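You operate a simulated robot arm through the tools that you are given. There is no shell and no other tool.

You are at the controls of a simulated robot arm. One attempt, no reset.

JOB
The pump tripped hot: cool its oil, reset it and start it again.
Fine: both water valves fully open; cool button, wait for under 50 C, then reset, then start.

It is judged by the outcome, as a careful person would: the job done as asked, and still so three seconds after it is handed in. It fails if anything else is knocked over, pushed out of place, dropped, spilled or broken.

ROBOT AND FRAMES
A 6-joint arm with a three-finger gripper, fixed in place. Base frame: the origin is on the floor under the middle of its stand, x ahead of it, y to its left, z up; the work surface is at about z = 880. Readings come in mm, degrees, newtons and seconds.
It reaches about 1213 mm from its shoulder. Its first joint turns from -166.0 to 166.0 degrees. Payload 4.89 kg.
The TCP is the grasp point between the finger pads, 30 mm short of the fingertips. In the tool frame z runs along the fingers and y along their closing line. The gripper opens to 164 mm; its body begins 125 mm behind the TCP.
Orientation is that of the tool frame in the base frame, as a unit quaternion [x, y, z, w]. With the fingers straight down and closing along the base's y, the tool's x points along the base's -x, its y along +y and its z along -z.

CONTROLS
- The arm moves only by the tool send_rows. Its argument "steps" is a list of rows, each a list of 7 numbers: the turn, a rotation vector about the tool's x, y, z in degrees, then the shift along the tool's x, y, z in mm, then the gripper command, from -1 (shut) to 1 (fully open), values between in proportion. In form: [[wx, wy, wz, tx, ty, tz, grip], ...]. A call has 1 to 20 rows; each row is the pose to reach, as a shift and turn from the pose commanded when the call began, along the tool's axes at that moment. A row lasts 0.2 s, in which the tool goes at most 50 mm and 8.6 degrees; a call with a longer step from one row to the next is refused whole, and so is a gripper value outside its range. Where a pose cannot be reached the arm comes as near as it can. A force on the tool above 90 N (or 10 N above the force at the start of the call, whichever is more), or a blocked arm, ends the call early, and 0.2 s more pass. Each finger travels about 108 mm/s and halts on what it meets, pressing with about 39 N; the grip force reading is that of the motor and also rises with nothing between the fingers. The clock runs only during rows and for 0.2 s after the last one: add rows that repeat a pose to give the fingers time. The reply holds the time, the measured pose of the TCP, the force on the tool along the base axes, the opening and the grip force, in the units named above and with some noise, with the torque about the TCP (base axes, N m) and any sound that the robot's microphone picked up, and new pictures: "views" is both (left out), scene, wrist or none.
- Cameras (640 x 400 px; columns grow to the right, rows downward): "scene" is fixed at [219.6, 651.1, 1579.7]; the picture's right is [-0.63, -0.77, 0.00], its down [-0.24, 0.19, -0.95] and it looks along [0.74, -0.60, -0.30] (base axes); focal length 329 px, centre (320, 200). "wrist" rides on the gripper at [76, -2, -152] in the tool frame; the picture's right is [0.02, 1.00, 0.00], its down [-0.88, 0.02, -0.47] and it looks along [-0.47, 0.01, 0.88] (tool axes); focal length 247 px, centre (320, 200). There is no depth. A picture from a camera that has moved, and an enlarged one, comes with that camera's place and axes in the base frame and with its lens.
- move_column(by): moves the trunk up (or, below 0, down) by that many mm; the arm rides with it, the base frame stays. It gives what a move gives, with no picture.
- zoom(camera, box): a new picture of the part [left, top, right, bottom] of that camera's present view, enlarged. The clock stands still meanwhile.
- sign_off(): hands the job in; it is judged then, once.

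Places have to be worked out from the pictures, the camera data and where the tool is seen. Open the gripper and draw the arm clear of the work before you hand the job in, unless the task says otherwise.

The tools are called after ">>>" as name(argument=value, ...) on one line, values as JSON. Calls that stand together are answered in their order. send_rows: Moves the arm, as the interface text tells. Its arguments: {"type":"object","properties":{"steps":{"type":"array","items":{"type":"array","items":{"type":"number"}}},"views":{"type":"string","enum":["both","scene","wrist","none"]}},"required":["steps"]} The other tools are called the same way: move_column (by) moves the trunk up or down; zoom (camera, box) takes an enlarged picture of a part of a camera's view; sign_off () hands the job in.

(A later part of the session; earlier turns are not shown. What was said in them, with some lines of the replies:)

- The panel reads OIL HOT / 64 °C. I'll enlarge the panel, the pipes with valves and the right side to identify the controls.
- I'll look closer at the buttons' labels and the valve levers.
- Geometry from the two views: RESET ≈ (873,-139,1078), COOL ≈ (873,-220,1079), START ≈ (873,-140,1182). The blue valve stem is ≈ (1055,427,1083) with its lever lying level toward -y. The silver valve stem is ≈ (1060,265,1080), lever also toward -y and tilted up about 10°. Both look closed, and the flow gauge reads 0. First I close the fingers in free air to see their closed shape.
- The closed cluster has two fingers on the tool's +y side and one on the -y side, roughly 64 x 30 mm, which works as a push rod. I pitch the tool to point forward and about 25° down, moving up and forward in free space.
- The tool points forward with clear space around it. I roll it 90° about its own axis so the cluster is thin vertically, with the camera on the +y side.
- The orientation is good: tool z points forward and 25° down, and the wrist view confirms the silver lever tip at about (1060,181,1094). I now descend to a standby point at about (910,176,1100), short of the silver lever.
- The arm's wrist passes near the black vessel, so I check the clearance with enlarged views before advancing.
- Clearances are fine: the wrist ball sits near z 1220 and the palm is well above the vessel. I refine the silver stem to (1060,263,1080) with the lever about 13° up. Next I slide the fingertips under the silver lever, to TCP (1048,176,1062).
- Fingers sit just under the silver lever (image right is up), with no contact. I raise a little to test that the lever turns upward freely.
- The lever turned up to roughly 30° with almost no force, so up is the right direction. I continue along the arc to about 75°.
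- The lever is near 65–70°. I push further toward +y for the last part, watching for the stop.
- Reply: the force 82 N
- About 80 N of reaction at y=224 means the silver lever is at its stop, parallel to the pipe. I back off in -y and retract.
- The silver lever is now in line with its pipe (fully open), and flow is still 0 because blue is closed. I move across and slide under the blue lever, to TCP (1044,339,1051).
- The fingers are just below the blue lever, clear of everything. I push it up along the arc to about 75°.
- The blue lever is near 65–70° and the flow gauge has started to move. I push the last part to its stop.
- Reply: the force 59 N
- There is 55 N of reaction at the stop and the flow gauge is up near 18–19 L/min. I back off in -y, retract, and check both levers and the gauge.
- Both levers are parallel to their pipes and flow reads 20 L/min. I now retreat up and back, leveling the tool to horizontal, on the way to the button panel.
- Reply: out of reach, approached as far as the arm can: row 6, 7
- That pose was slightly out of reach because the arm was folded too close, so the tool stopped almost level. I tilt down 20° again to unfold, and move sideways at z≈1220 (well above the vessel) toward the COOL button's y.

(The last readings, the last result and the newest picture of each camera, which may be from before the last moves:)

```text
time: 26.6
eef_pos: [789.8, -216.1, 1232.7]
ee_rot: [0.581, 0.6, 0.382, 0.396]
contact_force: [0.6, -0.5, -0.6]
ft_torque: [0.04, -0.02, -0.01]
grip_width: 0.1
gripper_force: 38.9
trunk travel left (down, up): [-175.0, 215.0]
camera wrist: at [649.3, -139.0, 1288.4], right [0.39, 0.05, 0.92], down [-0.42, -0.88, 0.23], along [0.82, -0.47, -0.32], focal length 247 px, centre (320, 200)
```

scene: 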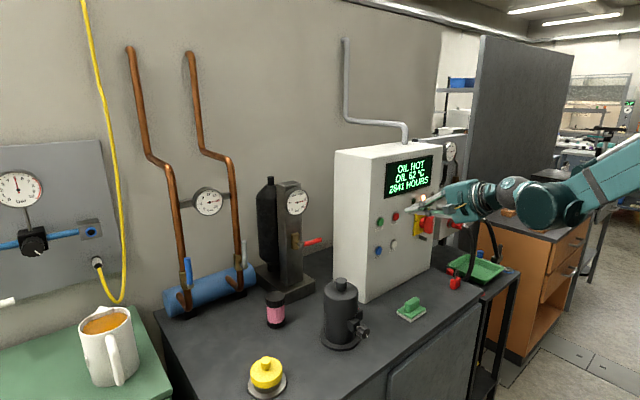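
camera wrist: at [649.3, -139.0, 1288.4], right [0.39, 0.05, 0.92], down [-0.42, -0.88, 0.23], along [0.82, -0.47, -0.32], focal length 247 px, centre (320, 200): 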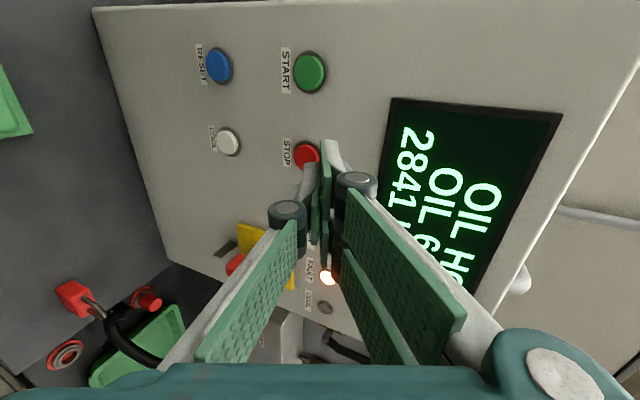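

The wrist view confirms COOL ≈ (873,-221,1079), RESET ≈ (873,-142,1078), START ≈ (873,-142,1182). I descend to a pre-press pose about 25 mm in front of COOL.

>>> send_rows(steps=[[0, 0, 0, 0, -33.1, 21, -1], [0, 0, 0, 0, -66.2, 42, -1], [0, 0, 0, 0, -99.3, 63, -1], [0, 0, 0, -0.4, -132.4, 84.1, -1], [0, 0, 0, -0.4, -132.4, 84.1, -1]], views="both")

>>> zoom(camera="wrist", box=[240, 60, 440, 260])

>>> zoom(camera="scene", box=[360, 170, 460, 270])

```text
time: 27.8
eef_pos: [814.7, -221.4, 1079.4]
ee_rot: [0.581, 0.6, 0.383, 0.396]
contact_force: [1.3, -1.1, -0.7]
ft_torque: [0.0, 0.0, 0.04]
grip_width: 0.3
gripper_force: 38.2
trunk travel left (down, up): [-175.0, 215.0]
camera wrist: at [674.7, -145.1, 1136.1], right [0.39, 0.05, 0.92], down [-0.42, -0.88, 0.23], along [0.82, -0.47, -0.32], focal length 247 px, centre (320, 200)
```

scene: 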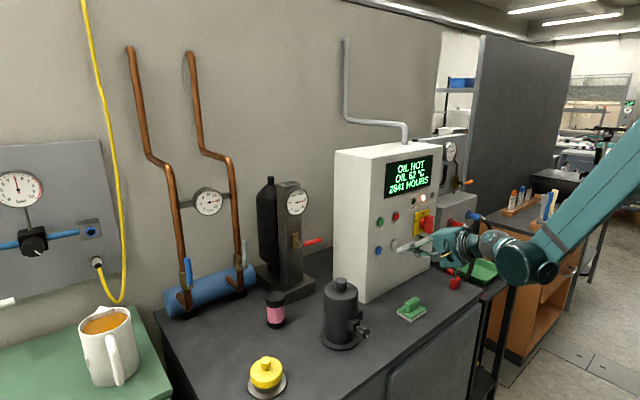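
wrist: 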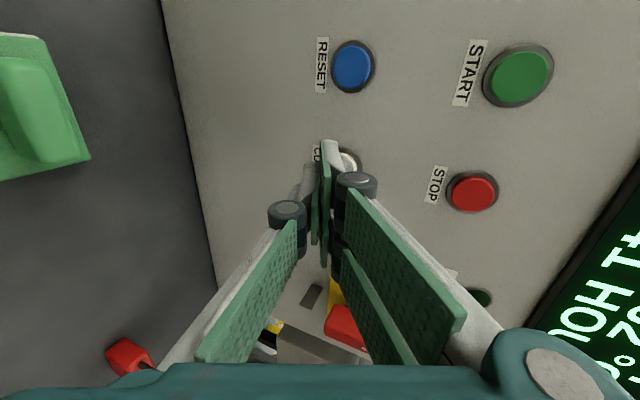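

```text
2.00 times, centred on (340, 160) of wrist
camera zoom: at [674.7, -145.1, 1136.1], right [0.39, 0.05, 0.92], down [-0.42, -0.88, 0.23], along [0.82, -0.47, -0.32], focal length 494 px, centre (280, 280)
```

zoom: 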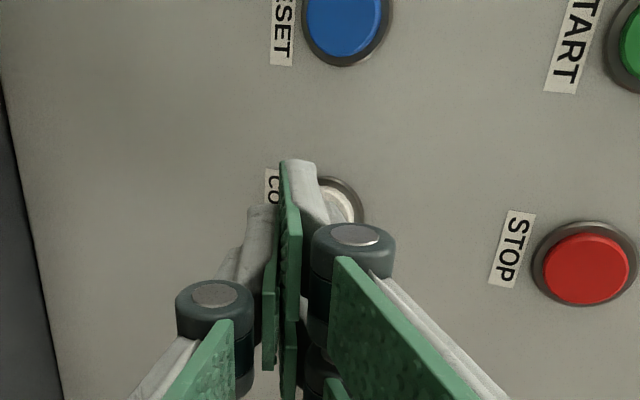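

```text
4.00 times, centred on (410, 220) of scene
camera zoom: at [219.6, 651.1, 1579.7], right [-0.63, -0.77, 0.0], down [-0.24, 0.19, -0.95], along [0.74, -0.6, -0.3], focal length 1314 px, centre (-40, 120)
```

zoom: 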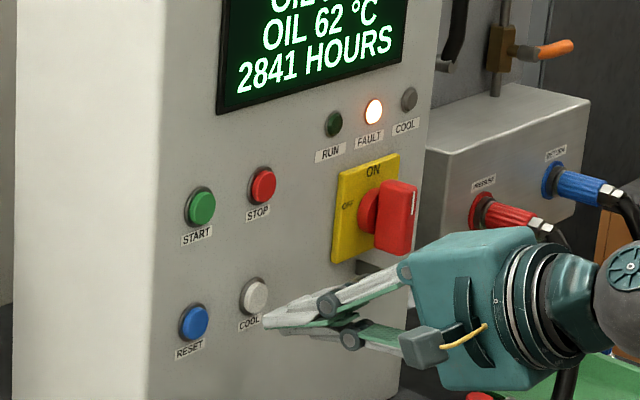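

Tips are lined up in front of COOL and about 4 mm low, so I raise slightly and advance slowly toward the cap, watching force and the COOL lamp.

>>> send_rows(steps=[[0, 0, 0, -0.2, 7.6, 7.6, -1], [0, 0, 0, -0.3, 10.8, 15, -1], [0, 0, 0, -0.4, 12.4, 18.6, -1], [0, 0, 0, -0.4, 13.9, 22.3, -1]], views="scene")

>>> zoom(camera="scene", box=[360, 170, 460, 270])

```text
time: 28.8
eef_pos: [841.8, -223.2, 1081.9]
ee_rot: [0.581, 0.599, 0.384, 0.396]
contact_force: [0.5, -0.4, 0.3]
ft_torque: [0.01, 0.02, -0.04]
grip_width: 0.2
gripper_force: 38.8
trunk travel left (down, up): [-175.0, 215.0]
```

scene: 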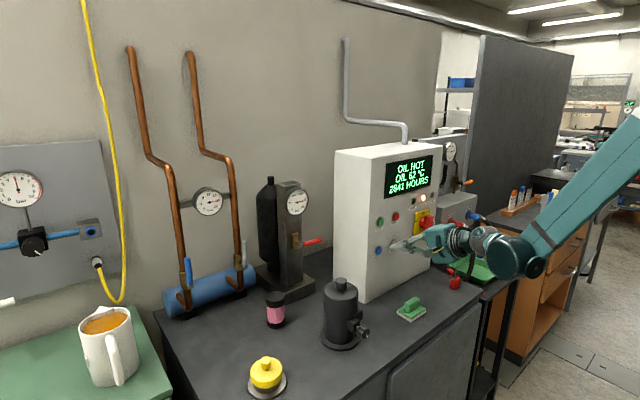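

```text
4.00 times, centred on (410, 220) of scene
camera zoom: at [219.6, 651.1, 1579.7], right [-0.63, -0.77, 0.0], down [-0.24, 0.19, -0.95], along [0.74, -0.6, -0.3], focal length 1314 px, centre (-40, 120)
```

zoom: 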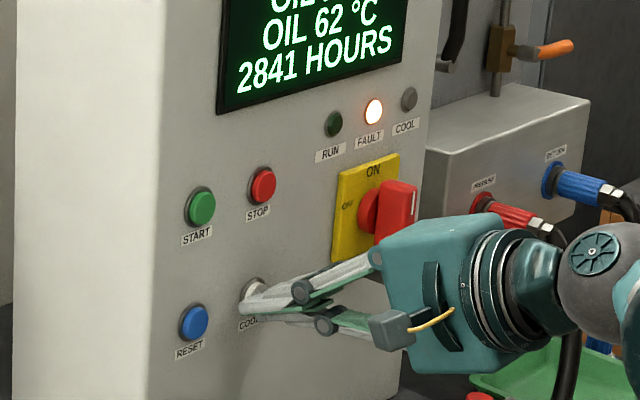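

No contact yet, but the tips are almost at the cap. I continue in small increments.

>>> send_rows(steps=[[0, 0, 0, 0, 1.2, 2.8, -1], [0, 0, 0, 0, 2.4, 5.5, -1], [0, 0, 0, 0, 3.2, 7.4, -1]], views="both")

>>> zoom(camera="scene", box=[360, 170, 460, 270])

```text
time: 29.6
eef_pos: [849.3, -221.3, 1081.9]
ee_rot: [0.581, 0.599, 0.383, 0.396]
contact_force: [-9.2, -2.9, -1.8]
ft_torque: [0.02, 0.04, -0.12]
grip_width: 0.1
gripper_force: 38.7
trunk travel left (down, up): [-175.0, 215.0]
heard: click
camera wrist: at [708.1, -144.3, 1139.0], right [0.39, 0.05, 0.92], down [-0.42, -0.88, 0.23], along [0.82, -0.47, -0.32], focal length 247 px, centre (320, 200)
```

scene: 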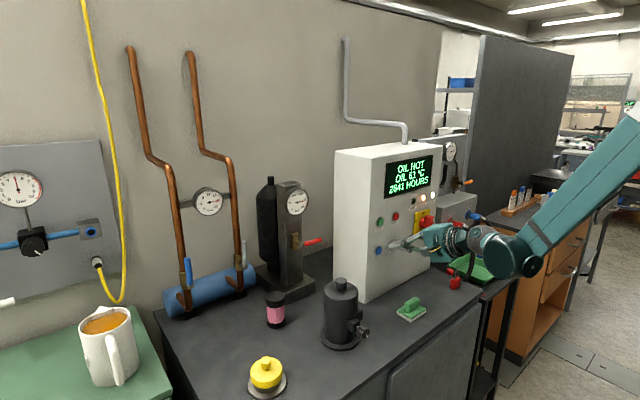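
wrist: 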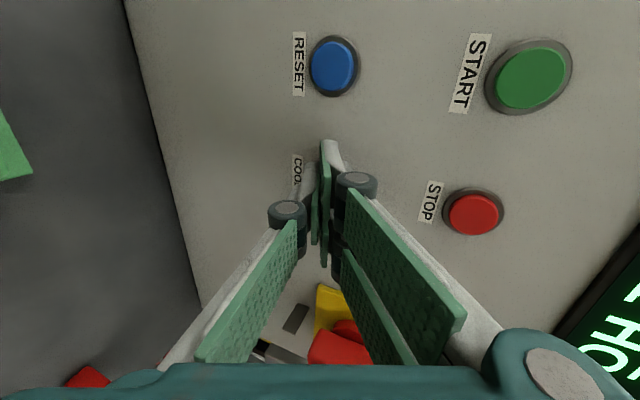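

```text
4.00 times, centred on (410, 220) of scene
camera zoom: at [219.6, 651.1, 1579.7], right [-0.63, -0.77, 0.0], down [-0.24, 0.19, -0.95], along [0.74, -0.6, -0.3], focal length 1314 px, centre (-40, 120)
```

zoom: 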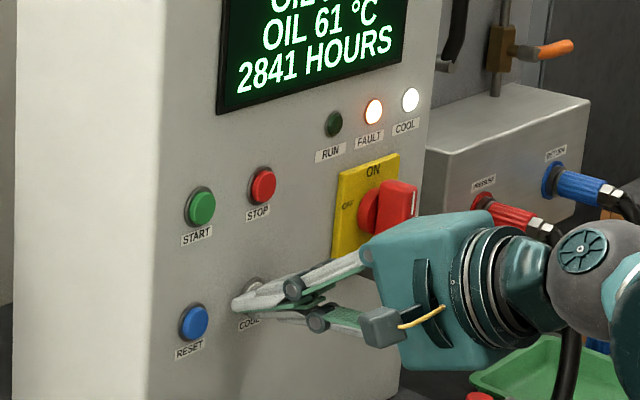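

Click heard and the COOL lamp is lit, with oil at 61 °C. I withdraw 35 mm and let time pass to see whether cooling stays on.

>>> send_rows(steps=[[0, 0, 0, 0, -5, -11, -1], [0, 0, 0, 0, -9.5, -22, -1], [0, 0, 0, 0, -13.8, -32, -1], [0, 0, 0, 0, -13.8, -32, -1], [0, 0, 0, 0, -13.8, -32, -1], [0, 0, 0, 0, -13.8, -32, -1], [0, 0, 0, 0, -13.8, -32, -1], [0, 0, 0, 0, -13.8, -32, -1], [0, 0, 0, 0, -13.8, -32, -1], [0, 0, 0, 0, -13.8, -32, -1]], views="scene")

>>> zoom(camera="scene", box=[360, 145, 460, 245])

```text
time: 31.8
eef_pos: [817.0, -222.6, 1082.0]
ee_rot: [0.581, 0.599, 0.384, 0.396]
contact_force: [0.2, -0.2, 0.2]
ft_torque: [0.02, 0.06, -0.01]
grip_width: 0.0
gripper_force: 39.1
trunk travel left (down, up): [-175.0, 215.0]
```

scene: 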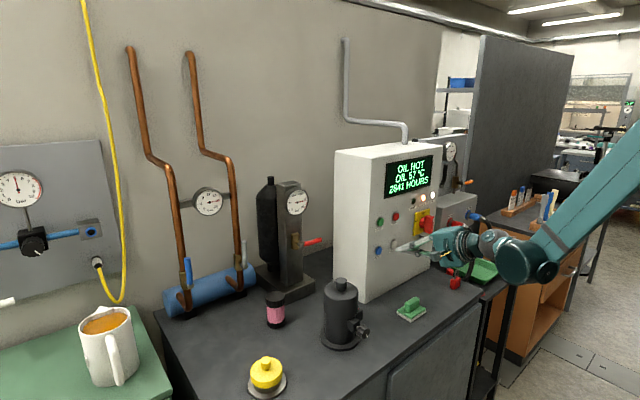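

```text
4.00 times, centred on (410, 195) of scene
camera zoom: at [219.6, 651.1, 1579.7], right [-0.63, -0.77, 0.0], down [-0.24, 0.19, -0.95], along [0.74, -0.6, -0.3], focal length 1314 px, centre (-40, 220)
```

zoom: 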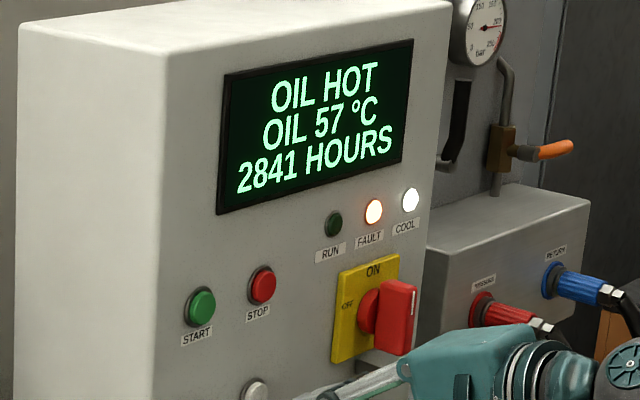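

Cooling holds: 57 °C and falling about 2 °C/s with the lamp on. I shift sideways to in front of RESET (y=-142) and wait.

>>> send_rows(steps=[[0, 0, 0, 20, 0.7, 0, -1], [0, 0, 0, 40, 1.3, 0, -1], [0, 0, 0, 60, 2, 0, -1], [0, 0, 0, 80, 2.6, 0, -1], [0, 0, 0, 80, 2.6, 0, -1], [0, 0, 0, 80, 2.6, 0, -1], [0, 0, 0, 80, 2.6, 0, -1], [0, 0, 0, 80, 2.6, 0, -1], [0, 0, 0, 80, 2.6, 0, -1], [0, 0, 0, 80, 2.6, 0, -1], [0, 0, 0, 80, 2.6, 0, -1], [0, 0, 0, 80, 2.6, 0, -1], [0, 0, 0, 80, 2.6, 0, -1], [0, 0, 0, 80, 2.6, 0, -1], [0, 0, 0, 80, 2.6, 0, -1], [0, 0, 0, 80, 2.6, 0, -1], [0, 0, 0, 80, 2.6, 0, -1], [0, 0, 0, 80, 2.6, 0, -1], [0, 0, 0, 80, 2.6, 0, -1], [0, 0, 0, 80, 2.6, 0, -1]], views="both")

>>> zoom(camera="scene", box=[360, 145, 460, 245])

>>> zoom(camera="scene", box=[360, 190, 440, 270])

```text
time: 36.0
eef_pos: [815.0, -141.5, 1082.2]
ee_rot: [0.58, 0.6, 0.383, 0.395]
contact_force: [-0.2, 0.7, 0.4]
ft_torque: [0.0, 0.01, 0.01]
grip_width: 0.2
gripper_force: 38.6
trunk travel left (down, up): [-175.0, 215.0]
camera wrist: at [673.9, -64.4, 1138.9], right [0.39, 0.05, 0.92], down [-0.42, -0.88, 0.23], along [0.82, -0.47, -0.32], focal length 247 px, centre (320, 200)
```

scene: 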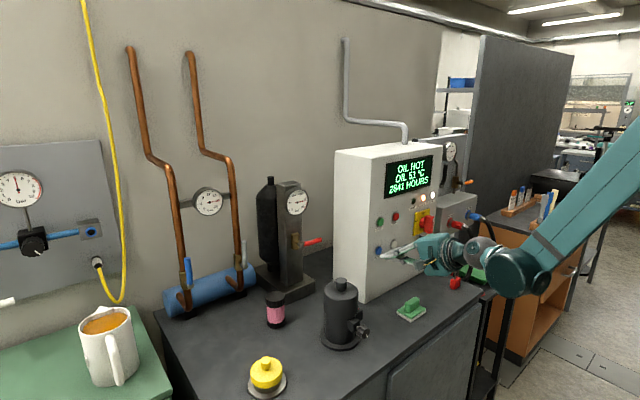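
wrist: 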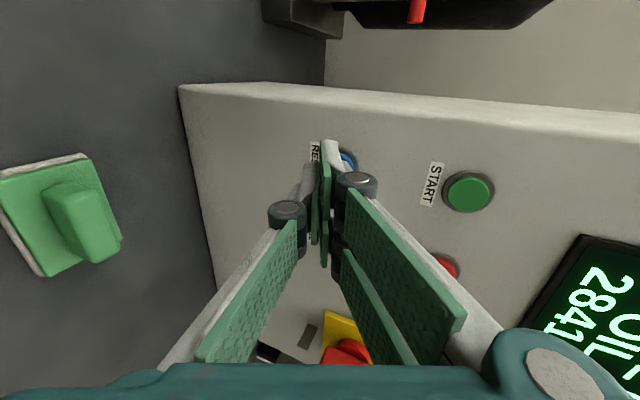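

```text
4.00 times, centred on (410, 195) of scene
camera zoom: at [219.6, 651.1, 1579.7], right [-0.63, -0.77, 0.0], down [-0.24, 0.19, -0.95], along [0.74, -0.6, -0.3], focal length 1314 px, centre (-40, 220)
```

zoom: 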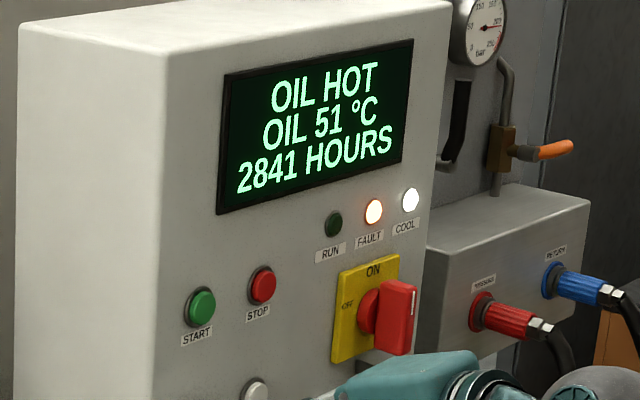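

```text
5.00 times, centred on (400, 230) of scene
camera zoom: at [219.6, 651.1, 1579.7], right [-0.63, -0.77, 0.0], down [-0.24, 0.19, -0.95], along [0.74, -0.6, -0.3], focal length 1643 px, centre (-80, 50)
```

zoom: 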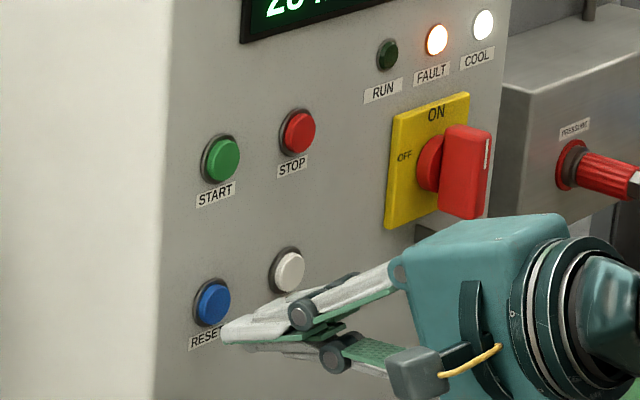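

The oil is at 51 °C and not yet under 50. I hold position and wait about 4 s more.

>>> send_rows(steps=[[0, 0, 0, 0, 0, 0, -1], [0, 0, 0, 0, 0, 0, -1], [0, 0, 0, 0, 0, 0, -1], [0, 0, 0, 0, 0, 0, -1], [0, 0, 0, 0, 0, 0, -1], [0, 0, 0, 0, 0, 0, -1], [0, 0, 0, 0, 0, 0, -1], [0, 0, 0, 0, 0, 0, -1], [0, 0, 0, 0, 0, 0, -1], [0, 0, 0, 0, 0, 0, -1], [0, 0, 0, 0, 0, 0, -1], [0, 0, 0, 0, 0, 0, -1], [0, 0, 0, 0, 0, 0, -1], [0, 0, 0, 0, 0, 0, -1], [0, 0, 0, 0, 0, 0, -1], [0, 0, 0, 0, 0, 0, -1], [0, 0, 0, 0, 0, 0, -1], [0, 0, 0, 0, 0, 0, -1], [0, 0, 0, 0, 0, 0, -1], [0, 0, 0, 0, 0, 0, -1]], views="scene")

>>> zoom(camera="scene", box=[360, 145, 460, 245])

```text
time: 40.2
eef_pos: [814.1, -141.9, 1083.2]
ee_rot: [0.58, 0.6, 0.382, 0.397]
contact_force: [0.4, 0.3, -0.9]
ft_torque: [-0.03, 0.04, 0.0]
grip_width: 0.0
gripper_force: 38.9
trunk travel left (down, up): [-175.0, 215.0]
```

scene: 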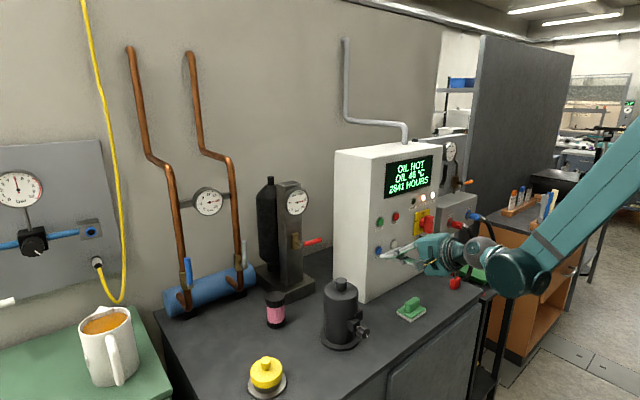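

```text
4.00 times, centred on (410, 195) of scene
camera zoom: at [219.6, 651.1, 1579.7], right [-0.63, -0.77, 0.0], down [-0.24, 0.19, -0.95], along [0.74, -0.6, -0.3], focal length 1314 px, centre (-40, 220)
```

zoom: 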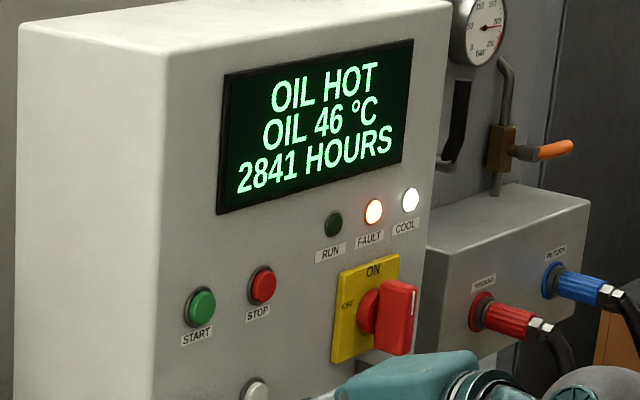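

46 °C is under 50, so I press RESET by advancing to the same depth that clicked COOL.

>>> send_rows(steps=[[0, 0, 0, 0, 5.9, 13.8, -1], [0, 0, 0, 0, 9.9, 23, -1], [0, 0, 0, 0, 11.4, 26.7, -1], [0, 0, 0, 0, 12.6, 29.4, -1], [0, 0, 0, 0, 13.8, 32.2, -1]], views="scene")

>>> zoom(camera="scene", box=[360, 155, 460, 265])

```text
time: 41.4
eef_pos: [848.4, -141.5, 1082.0]
ee_rot: [0.58, 0.599, 0.384, 0.396]
contact_force: [-10.3, 0.0, 1.9]
ft_torque: [0.01, 0.04, -0.05]
grip_width: 0.0
gripper_force: 38.5
trunk travel left (down, up): [-175.0, 215.0]
heard: click
```

scene: 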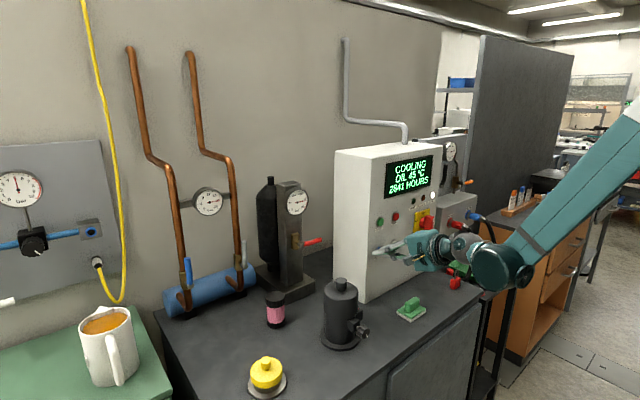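

```text
3.64 times, centred on (410, 210) of scene
camera zoom: at [219.6, 651.1, 1579.7], right [-0.63, -0.77, 0.0], down [-0.24, 0.19, -0.95], along [0.74, -0.6, -0.3], focal length 1195 px, centre (-7, 164)
```

zoom: 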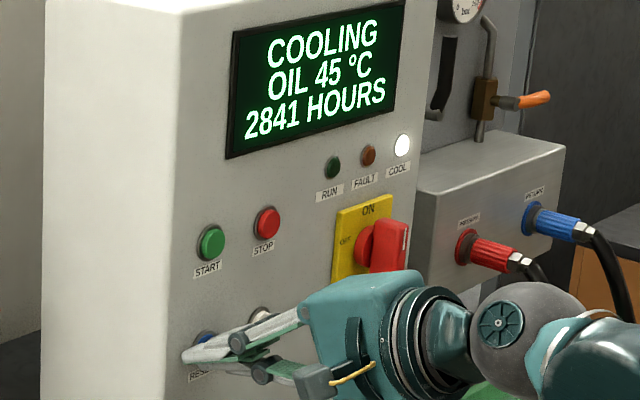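

RESET clicked, FAULT is off, and the display shows COOLING 45 °C. I withdraw and rise 104 mm to in front of START.

>>> send_rows(steps=[[0, 0, 0, 0, -5, -11, -1], [0, 0, 0, 0, -9.5, -22, -1], [0, 0, 0, 0, -13.8, -32.2, -1], [0, 0, 0, -1.1, 18, -45.9, -1], [0, 0, 0, -2.2, 49.9, -59.6, -1], [0, 0, 0, -3.3, 81.7, -73.3, -1], [0, 0, 0, -3.3, 81.7, -73.3, -1]], views="both")

>>> zoom(camera="scene", box=[360, 155, 460, 265])

```text
time: 43.0
eef_pos: [815.7, -141.8, 1187.1]
ee_rot: [0.58, 0.599, 0.383, 0.396]
contact_force: [-1.3, 0.0, 0.4]
ft_torque: [0.01, -0.01, 0.0]
grip_width: 0.0
gripper_force: 38.6
trunk travel left (down, up): [-175.0, 215.0]
camera wrist: at [675.0, -64.2, 1243.7], right [0.39, 0.05, 0.92], down [-0.42, -0.88, 0.23], along [0.82, -0.47, -0.32], focal length 247 px, centre (320, 200)
```

scene: 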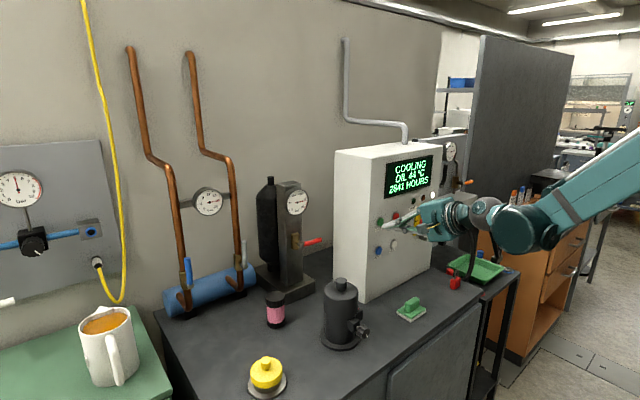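
wrist: 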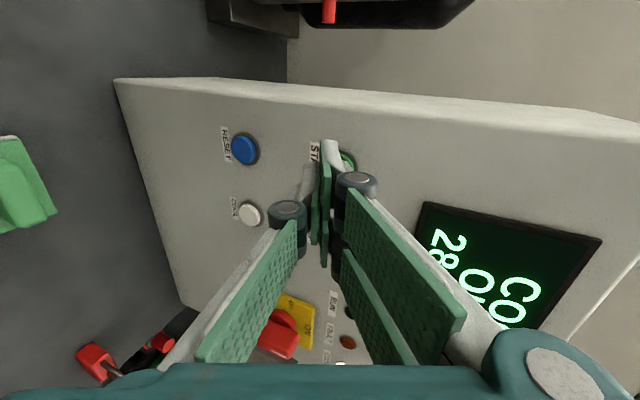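

```text
3.64 times, centred on (410, 210) of scene
camera zoom: at [219.6, 651.1, 1579.7], right [-0.63, -0.77, 0.0], down [-0.24, 0.19, -0.95], along [0.74, -0.6, -0.3], focal length 1195 px, centre (-7, 164)
```

zoom: 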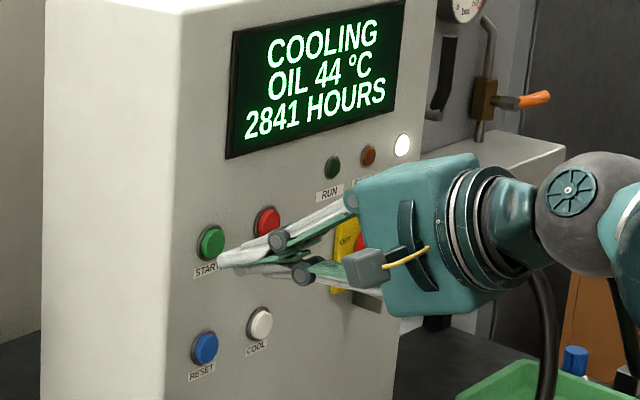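

The tips are lined up with START the same way they were for RESET, about 20 mm clear of STOP. I press START.

>>> send_rows(steps=[[0, 0, 0, 0, 5.9, 13.8, -1], [0, 0, 0, 0, 9.9, 23, -1], [0, 0, 0, 0, 11.4, 26.7, -1], [0, 0, 0, 0, 12.6, 29.4, -1], [0, 0, 0, 0, 13.8, 32.2, -1]], views="scene")

>>> zoom(camera="scene", box=[360, 155, 460, 265])

```text
time: 44.2
eef_pos: [849.4, -142.1, 1186.2]
ee_rot: [0.581, 0.599, 0.383, 0.397]
contact_force: [-11.6, 0.1, 2.6]
ft_torque: [0.0, -0.08, -0.08]
grip_width: 0.0
gripper_force: 39.3
trunk travel left (down, up): [-175.0, 215.0]
heard: click
```

scene: 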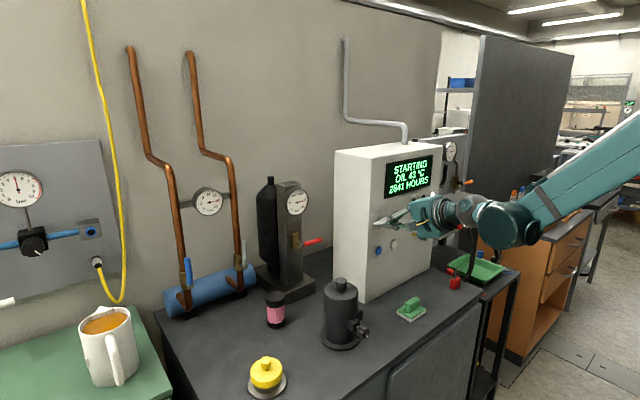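

```text
3.64 times, centred on (410, 210) of scene
camera zoom: at [219.6, 651.1, 1579.7], right [-0.63, -0.77, 0.0], down [-0.24, 0.19, -0.95], along [0.74, -0.6, -0.3], focal length 1195 px, centre (-7, 164)
```

zoom: 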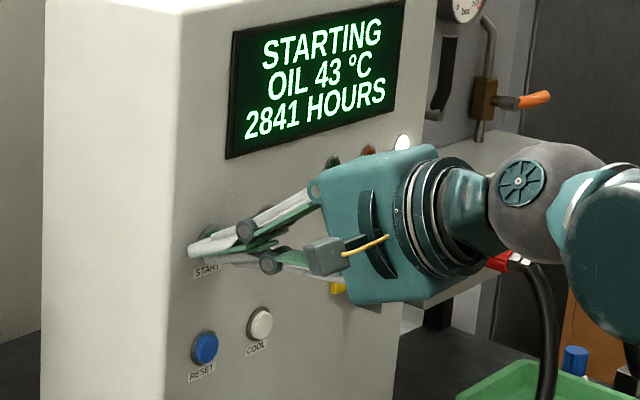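

START clicked and the display says STARTING at 43 °C. I release the button, back off, and watch it come up.

>>> send_rows(steps=[[0, 0, 0, 0, -5, -11, -1], [0, 0, 0, 0, -9.5, -22, -1], [0, 0, 0, 0, -13.8, -32.2, -1], [0, 0, 0, 0, -13.8, -32.2, -1], [0, 0, 0, 0, -13.8, -32.2, -1], [0, 0, 0, 0, -13.8, -32.2, -1], [0, 0, 0, 0, -13.8, -32.2, -1], [0, 0, 0, 0, -13.8, -32.2, -1]], views="scene")

>>> zoom(camera="scene", box=[360, 135, 480, 265])

```text
time: 46.0
eef_pos: [815.5, -140.8, 1185.7]
ee_rot: [0.581, 0.599, 0.383, 0.396]
contact_force: [0.7, 0.5, -0.1]
ft_torque: [-0.04, 0.0, -0.01]
grip_width: 0.1
gripper_force: 39.2
trunk travel left (down, up): [-175.0, 215.0]
```

scene: 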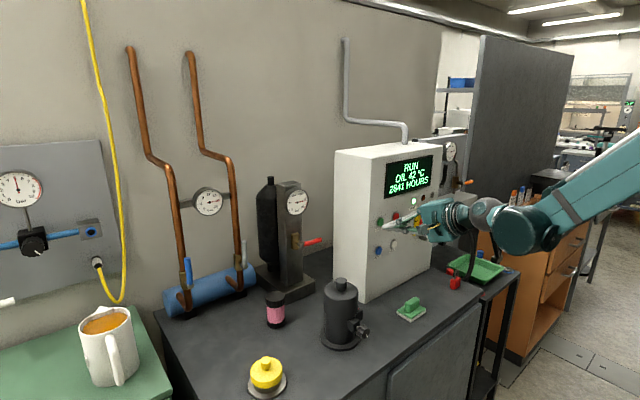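

```text
3.08 times, centred on (420, 200) of scene
camera zoom: at [219.6, 651.1, 1579.7], right [-0.63, -0.77, 0.0], down [-0.24, 0.19, -0.95], along [0.74, -0.6, -0.3], focal length 1011 px, centre (12, 200)
```

zoom: 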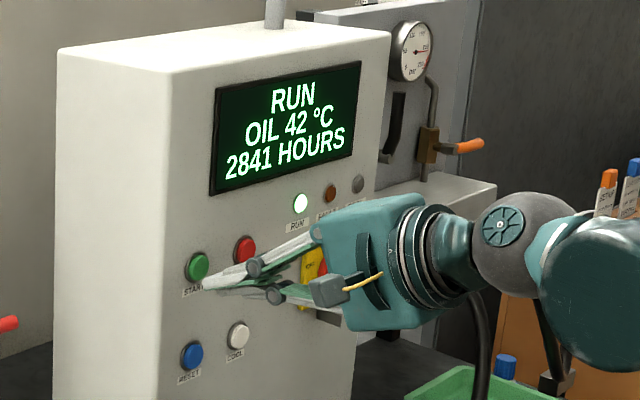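

The panel shows RUN at 42 °C with the RUN lamp lit. I draw the arm up and clear of the panel, then open the gripper in free air.

>>> send_rows(steps=[[0, 0, 0, 0, 8, -20, -1], [0, 0, 0, 10, 40, -38, -1], [0, 0, 0, 35, 75, -54, -1], [0, 0, 0, 60, 110, -70, -1], [0, 0, 0, 90, 142, -84, -1], [0, 0, 0, 120, 175, -97, -1], [0, 0, 0, 150, 200, -108, -1], [0, 0, 0, 150, 200, -108, 0], [0, 0, 0, 150, 200, -108, 1], [0, 0, 0, 150, 200, -108, 1], [0, 0, 0, 150, 200, -108, 1], [0, 0, 0, 150, 200, -108, 1], [0, 0, 0, 150, 200, -108, 1], [0, 0, 0, 150, 200, -108, 1]], views="both")

>>> zoom(camera="scene", box=[360, 135, 480, 265])

>>> zoom(camera="scene", box=[150, 170, 350, 340])

```text
time: 49.0
eef_pos: [791.1, 14.4, 1407.3]
ee_rot: [0.58, 0.6, 0.383, 0.396]
contact_force: [0.4, 0.1, 0.0]
ft_torque: [0.0, 0.01, 0.02]
grip_width: 163.8
gripper_force: 0.2
trunk travel left (down, up): [-175.0, 215.0]
camera wrist: at [649.8, 91.2, 1463.3], right [0.39, 0.05, 0.92], down [-0.42, -0.88, 0.23], along [0.82, -0.47, -0.32], focal length 247 px, centre (320, 200)
```

scene: 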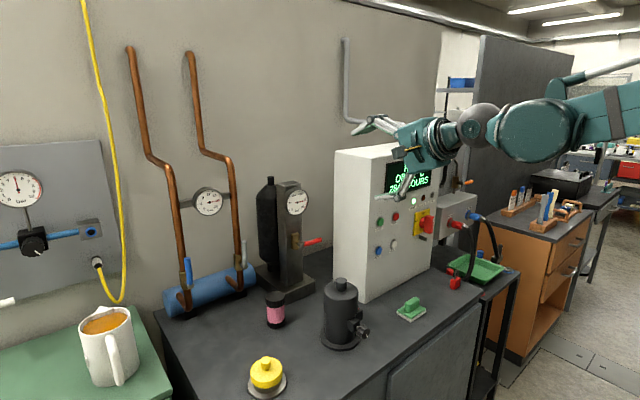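
wrist: 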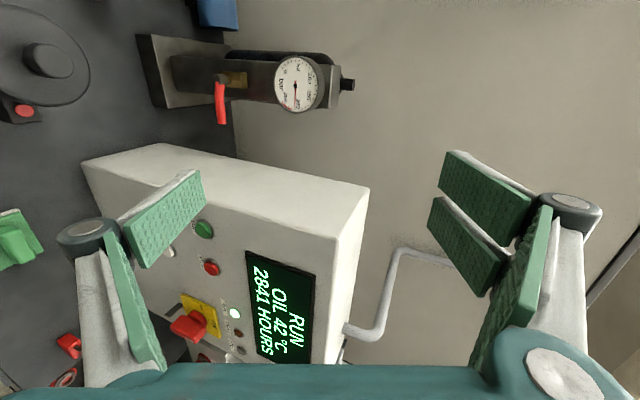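

```text
3.08 times, centred on (420, 200) of scene
camera zoom: at [219.6, 651.1, 1579.7], right [-0.63, -0.77, 0.0], down [-0.24, 0.19, -0.95], along [0.74, -0.6, -0.3], focal length 1011 px, centre (12, 200)
```

zoom: 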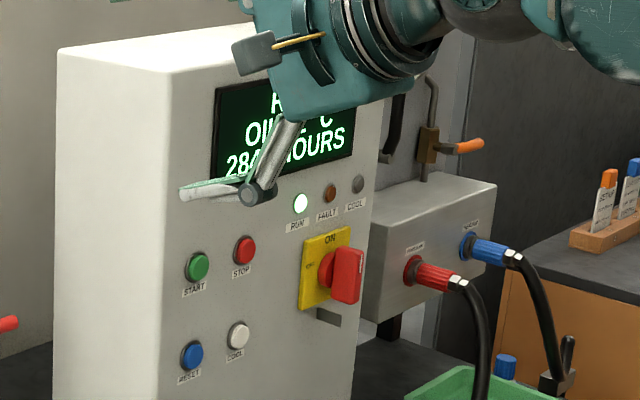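

```text
2.35 times, centred on (250, 255) of scene
camera zoom: at [219.6, 651.1, 1579.7], right [-0.63, -0.77, 0.0], down [-0.24, 0.19, -0.95], along [0.74, -0.6, -0.3], focal length 773 px, centre (485, 71)
```

zoom: 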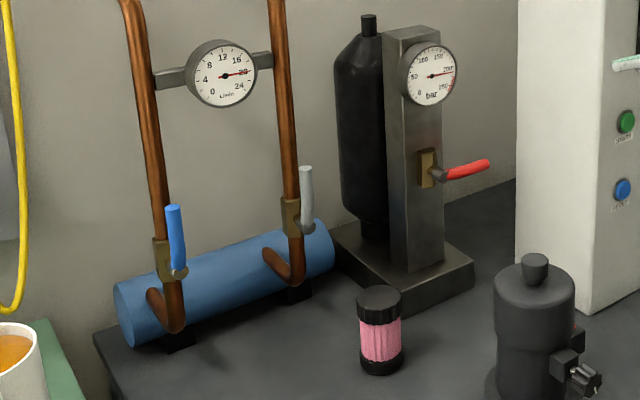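

Everything looks right: RUN lamp on, 42 °C, both valves open with 20 L/min, and nothing disturbed. I raise the arm a little further and wait a few seconds to confirm the pump keeps running.

>>> send_rows(steps=[[0, 0, 0, 0, 30, -13, 1], [0, 0, 0, 0, 60, -26, 1], [0, 0, 0, 0, 92, -40, 1], [0, 0, 0, 0, 92, -40, 1], [0, 0, 0, 0, 92, -40, 1], [0, 0, 0, 0, 92, -40, 1], [0, 0, 0, 0, 92, -40, 1], [0, 0, 0, 0, 92, -40, 1], [0, 0, 0, 0, 92, -40, 1], [0, 0, 0, 0, 92, -40, 1], [0, 0, 0, 0, 92, -40, 1], [0, 0, 0, 0, 92, -40, 1], [0, 0, 0, 0, 92, -40, 1], [0, 0, 0, 0, 92, -40, 1], [0, 0, 0, 0, 92, -40, 1]], views="scene")

>>> zoom(camera="scene", box=[360, 135, 480, 265])

```text
time: 52.2
eef_pos: [789.3, 17.1, 1508.7]
ee_rot: [0.58, 0.599, 0.384, 0.396]
contact_force: [0.5, -0.6, 0.1]
ft_torque: [-0.04, 0.0, 0.0]
grip_width: 164.3
gripper_force: 0.0
trunk travel left (down, up): [-175.0, 215.0]
```

scene: 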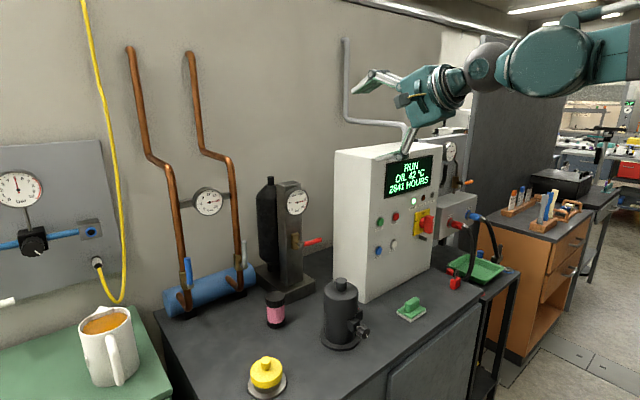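

```text
3.08 times, centred on (420, 200) of scene
camera zoom: at [219.6, 651.1, 1579.7], right [-0.63, -0.77, 0.0], down [-0.24, 0.19, -0.95], along [0.74, -0.6, -0.3], focal length 1011 px, centre (12, 200)
```

zoom: 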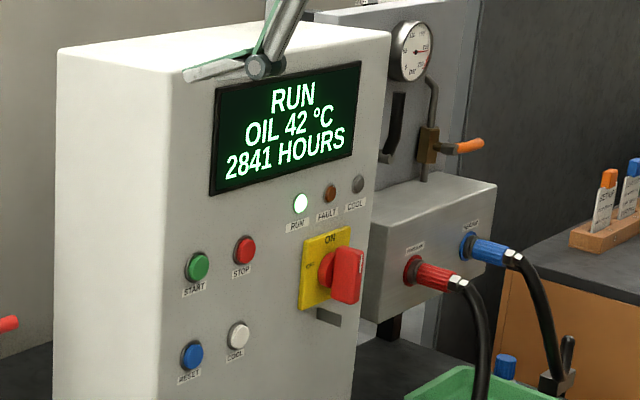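

The pump is still running at 42 °C with the fault lamp off, both water valves are fully open, and the gripper is open with the arm clear. I hand the job in.

>>> sign_off()

```text
The job is handed in.
```

The pump is running again. When I handed the job in, the display read RUN with the oil at 42 °C, the RUN lamp was on and the FAULT lamp was off.

- **Water valves:** both the silver and blue levers are turned up to their stops, in line with their pipes. The flow gauge went from 0 to 20 L/min.
- **Cooling:** I pressed COOL at about 61 °C and the oil fell to 46 °C before I touched anything else. The COOL lamp went out by itself once the pump was running.
- **Reset and start:** RESET cleared the fault, and START then took the display from STARTING to RUN. It was still on RUN about six seconds after I first saw it there.

I saw nothing else moved or knocked over. The gripper is open and the arm is clear of the bench.
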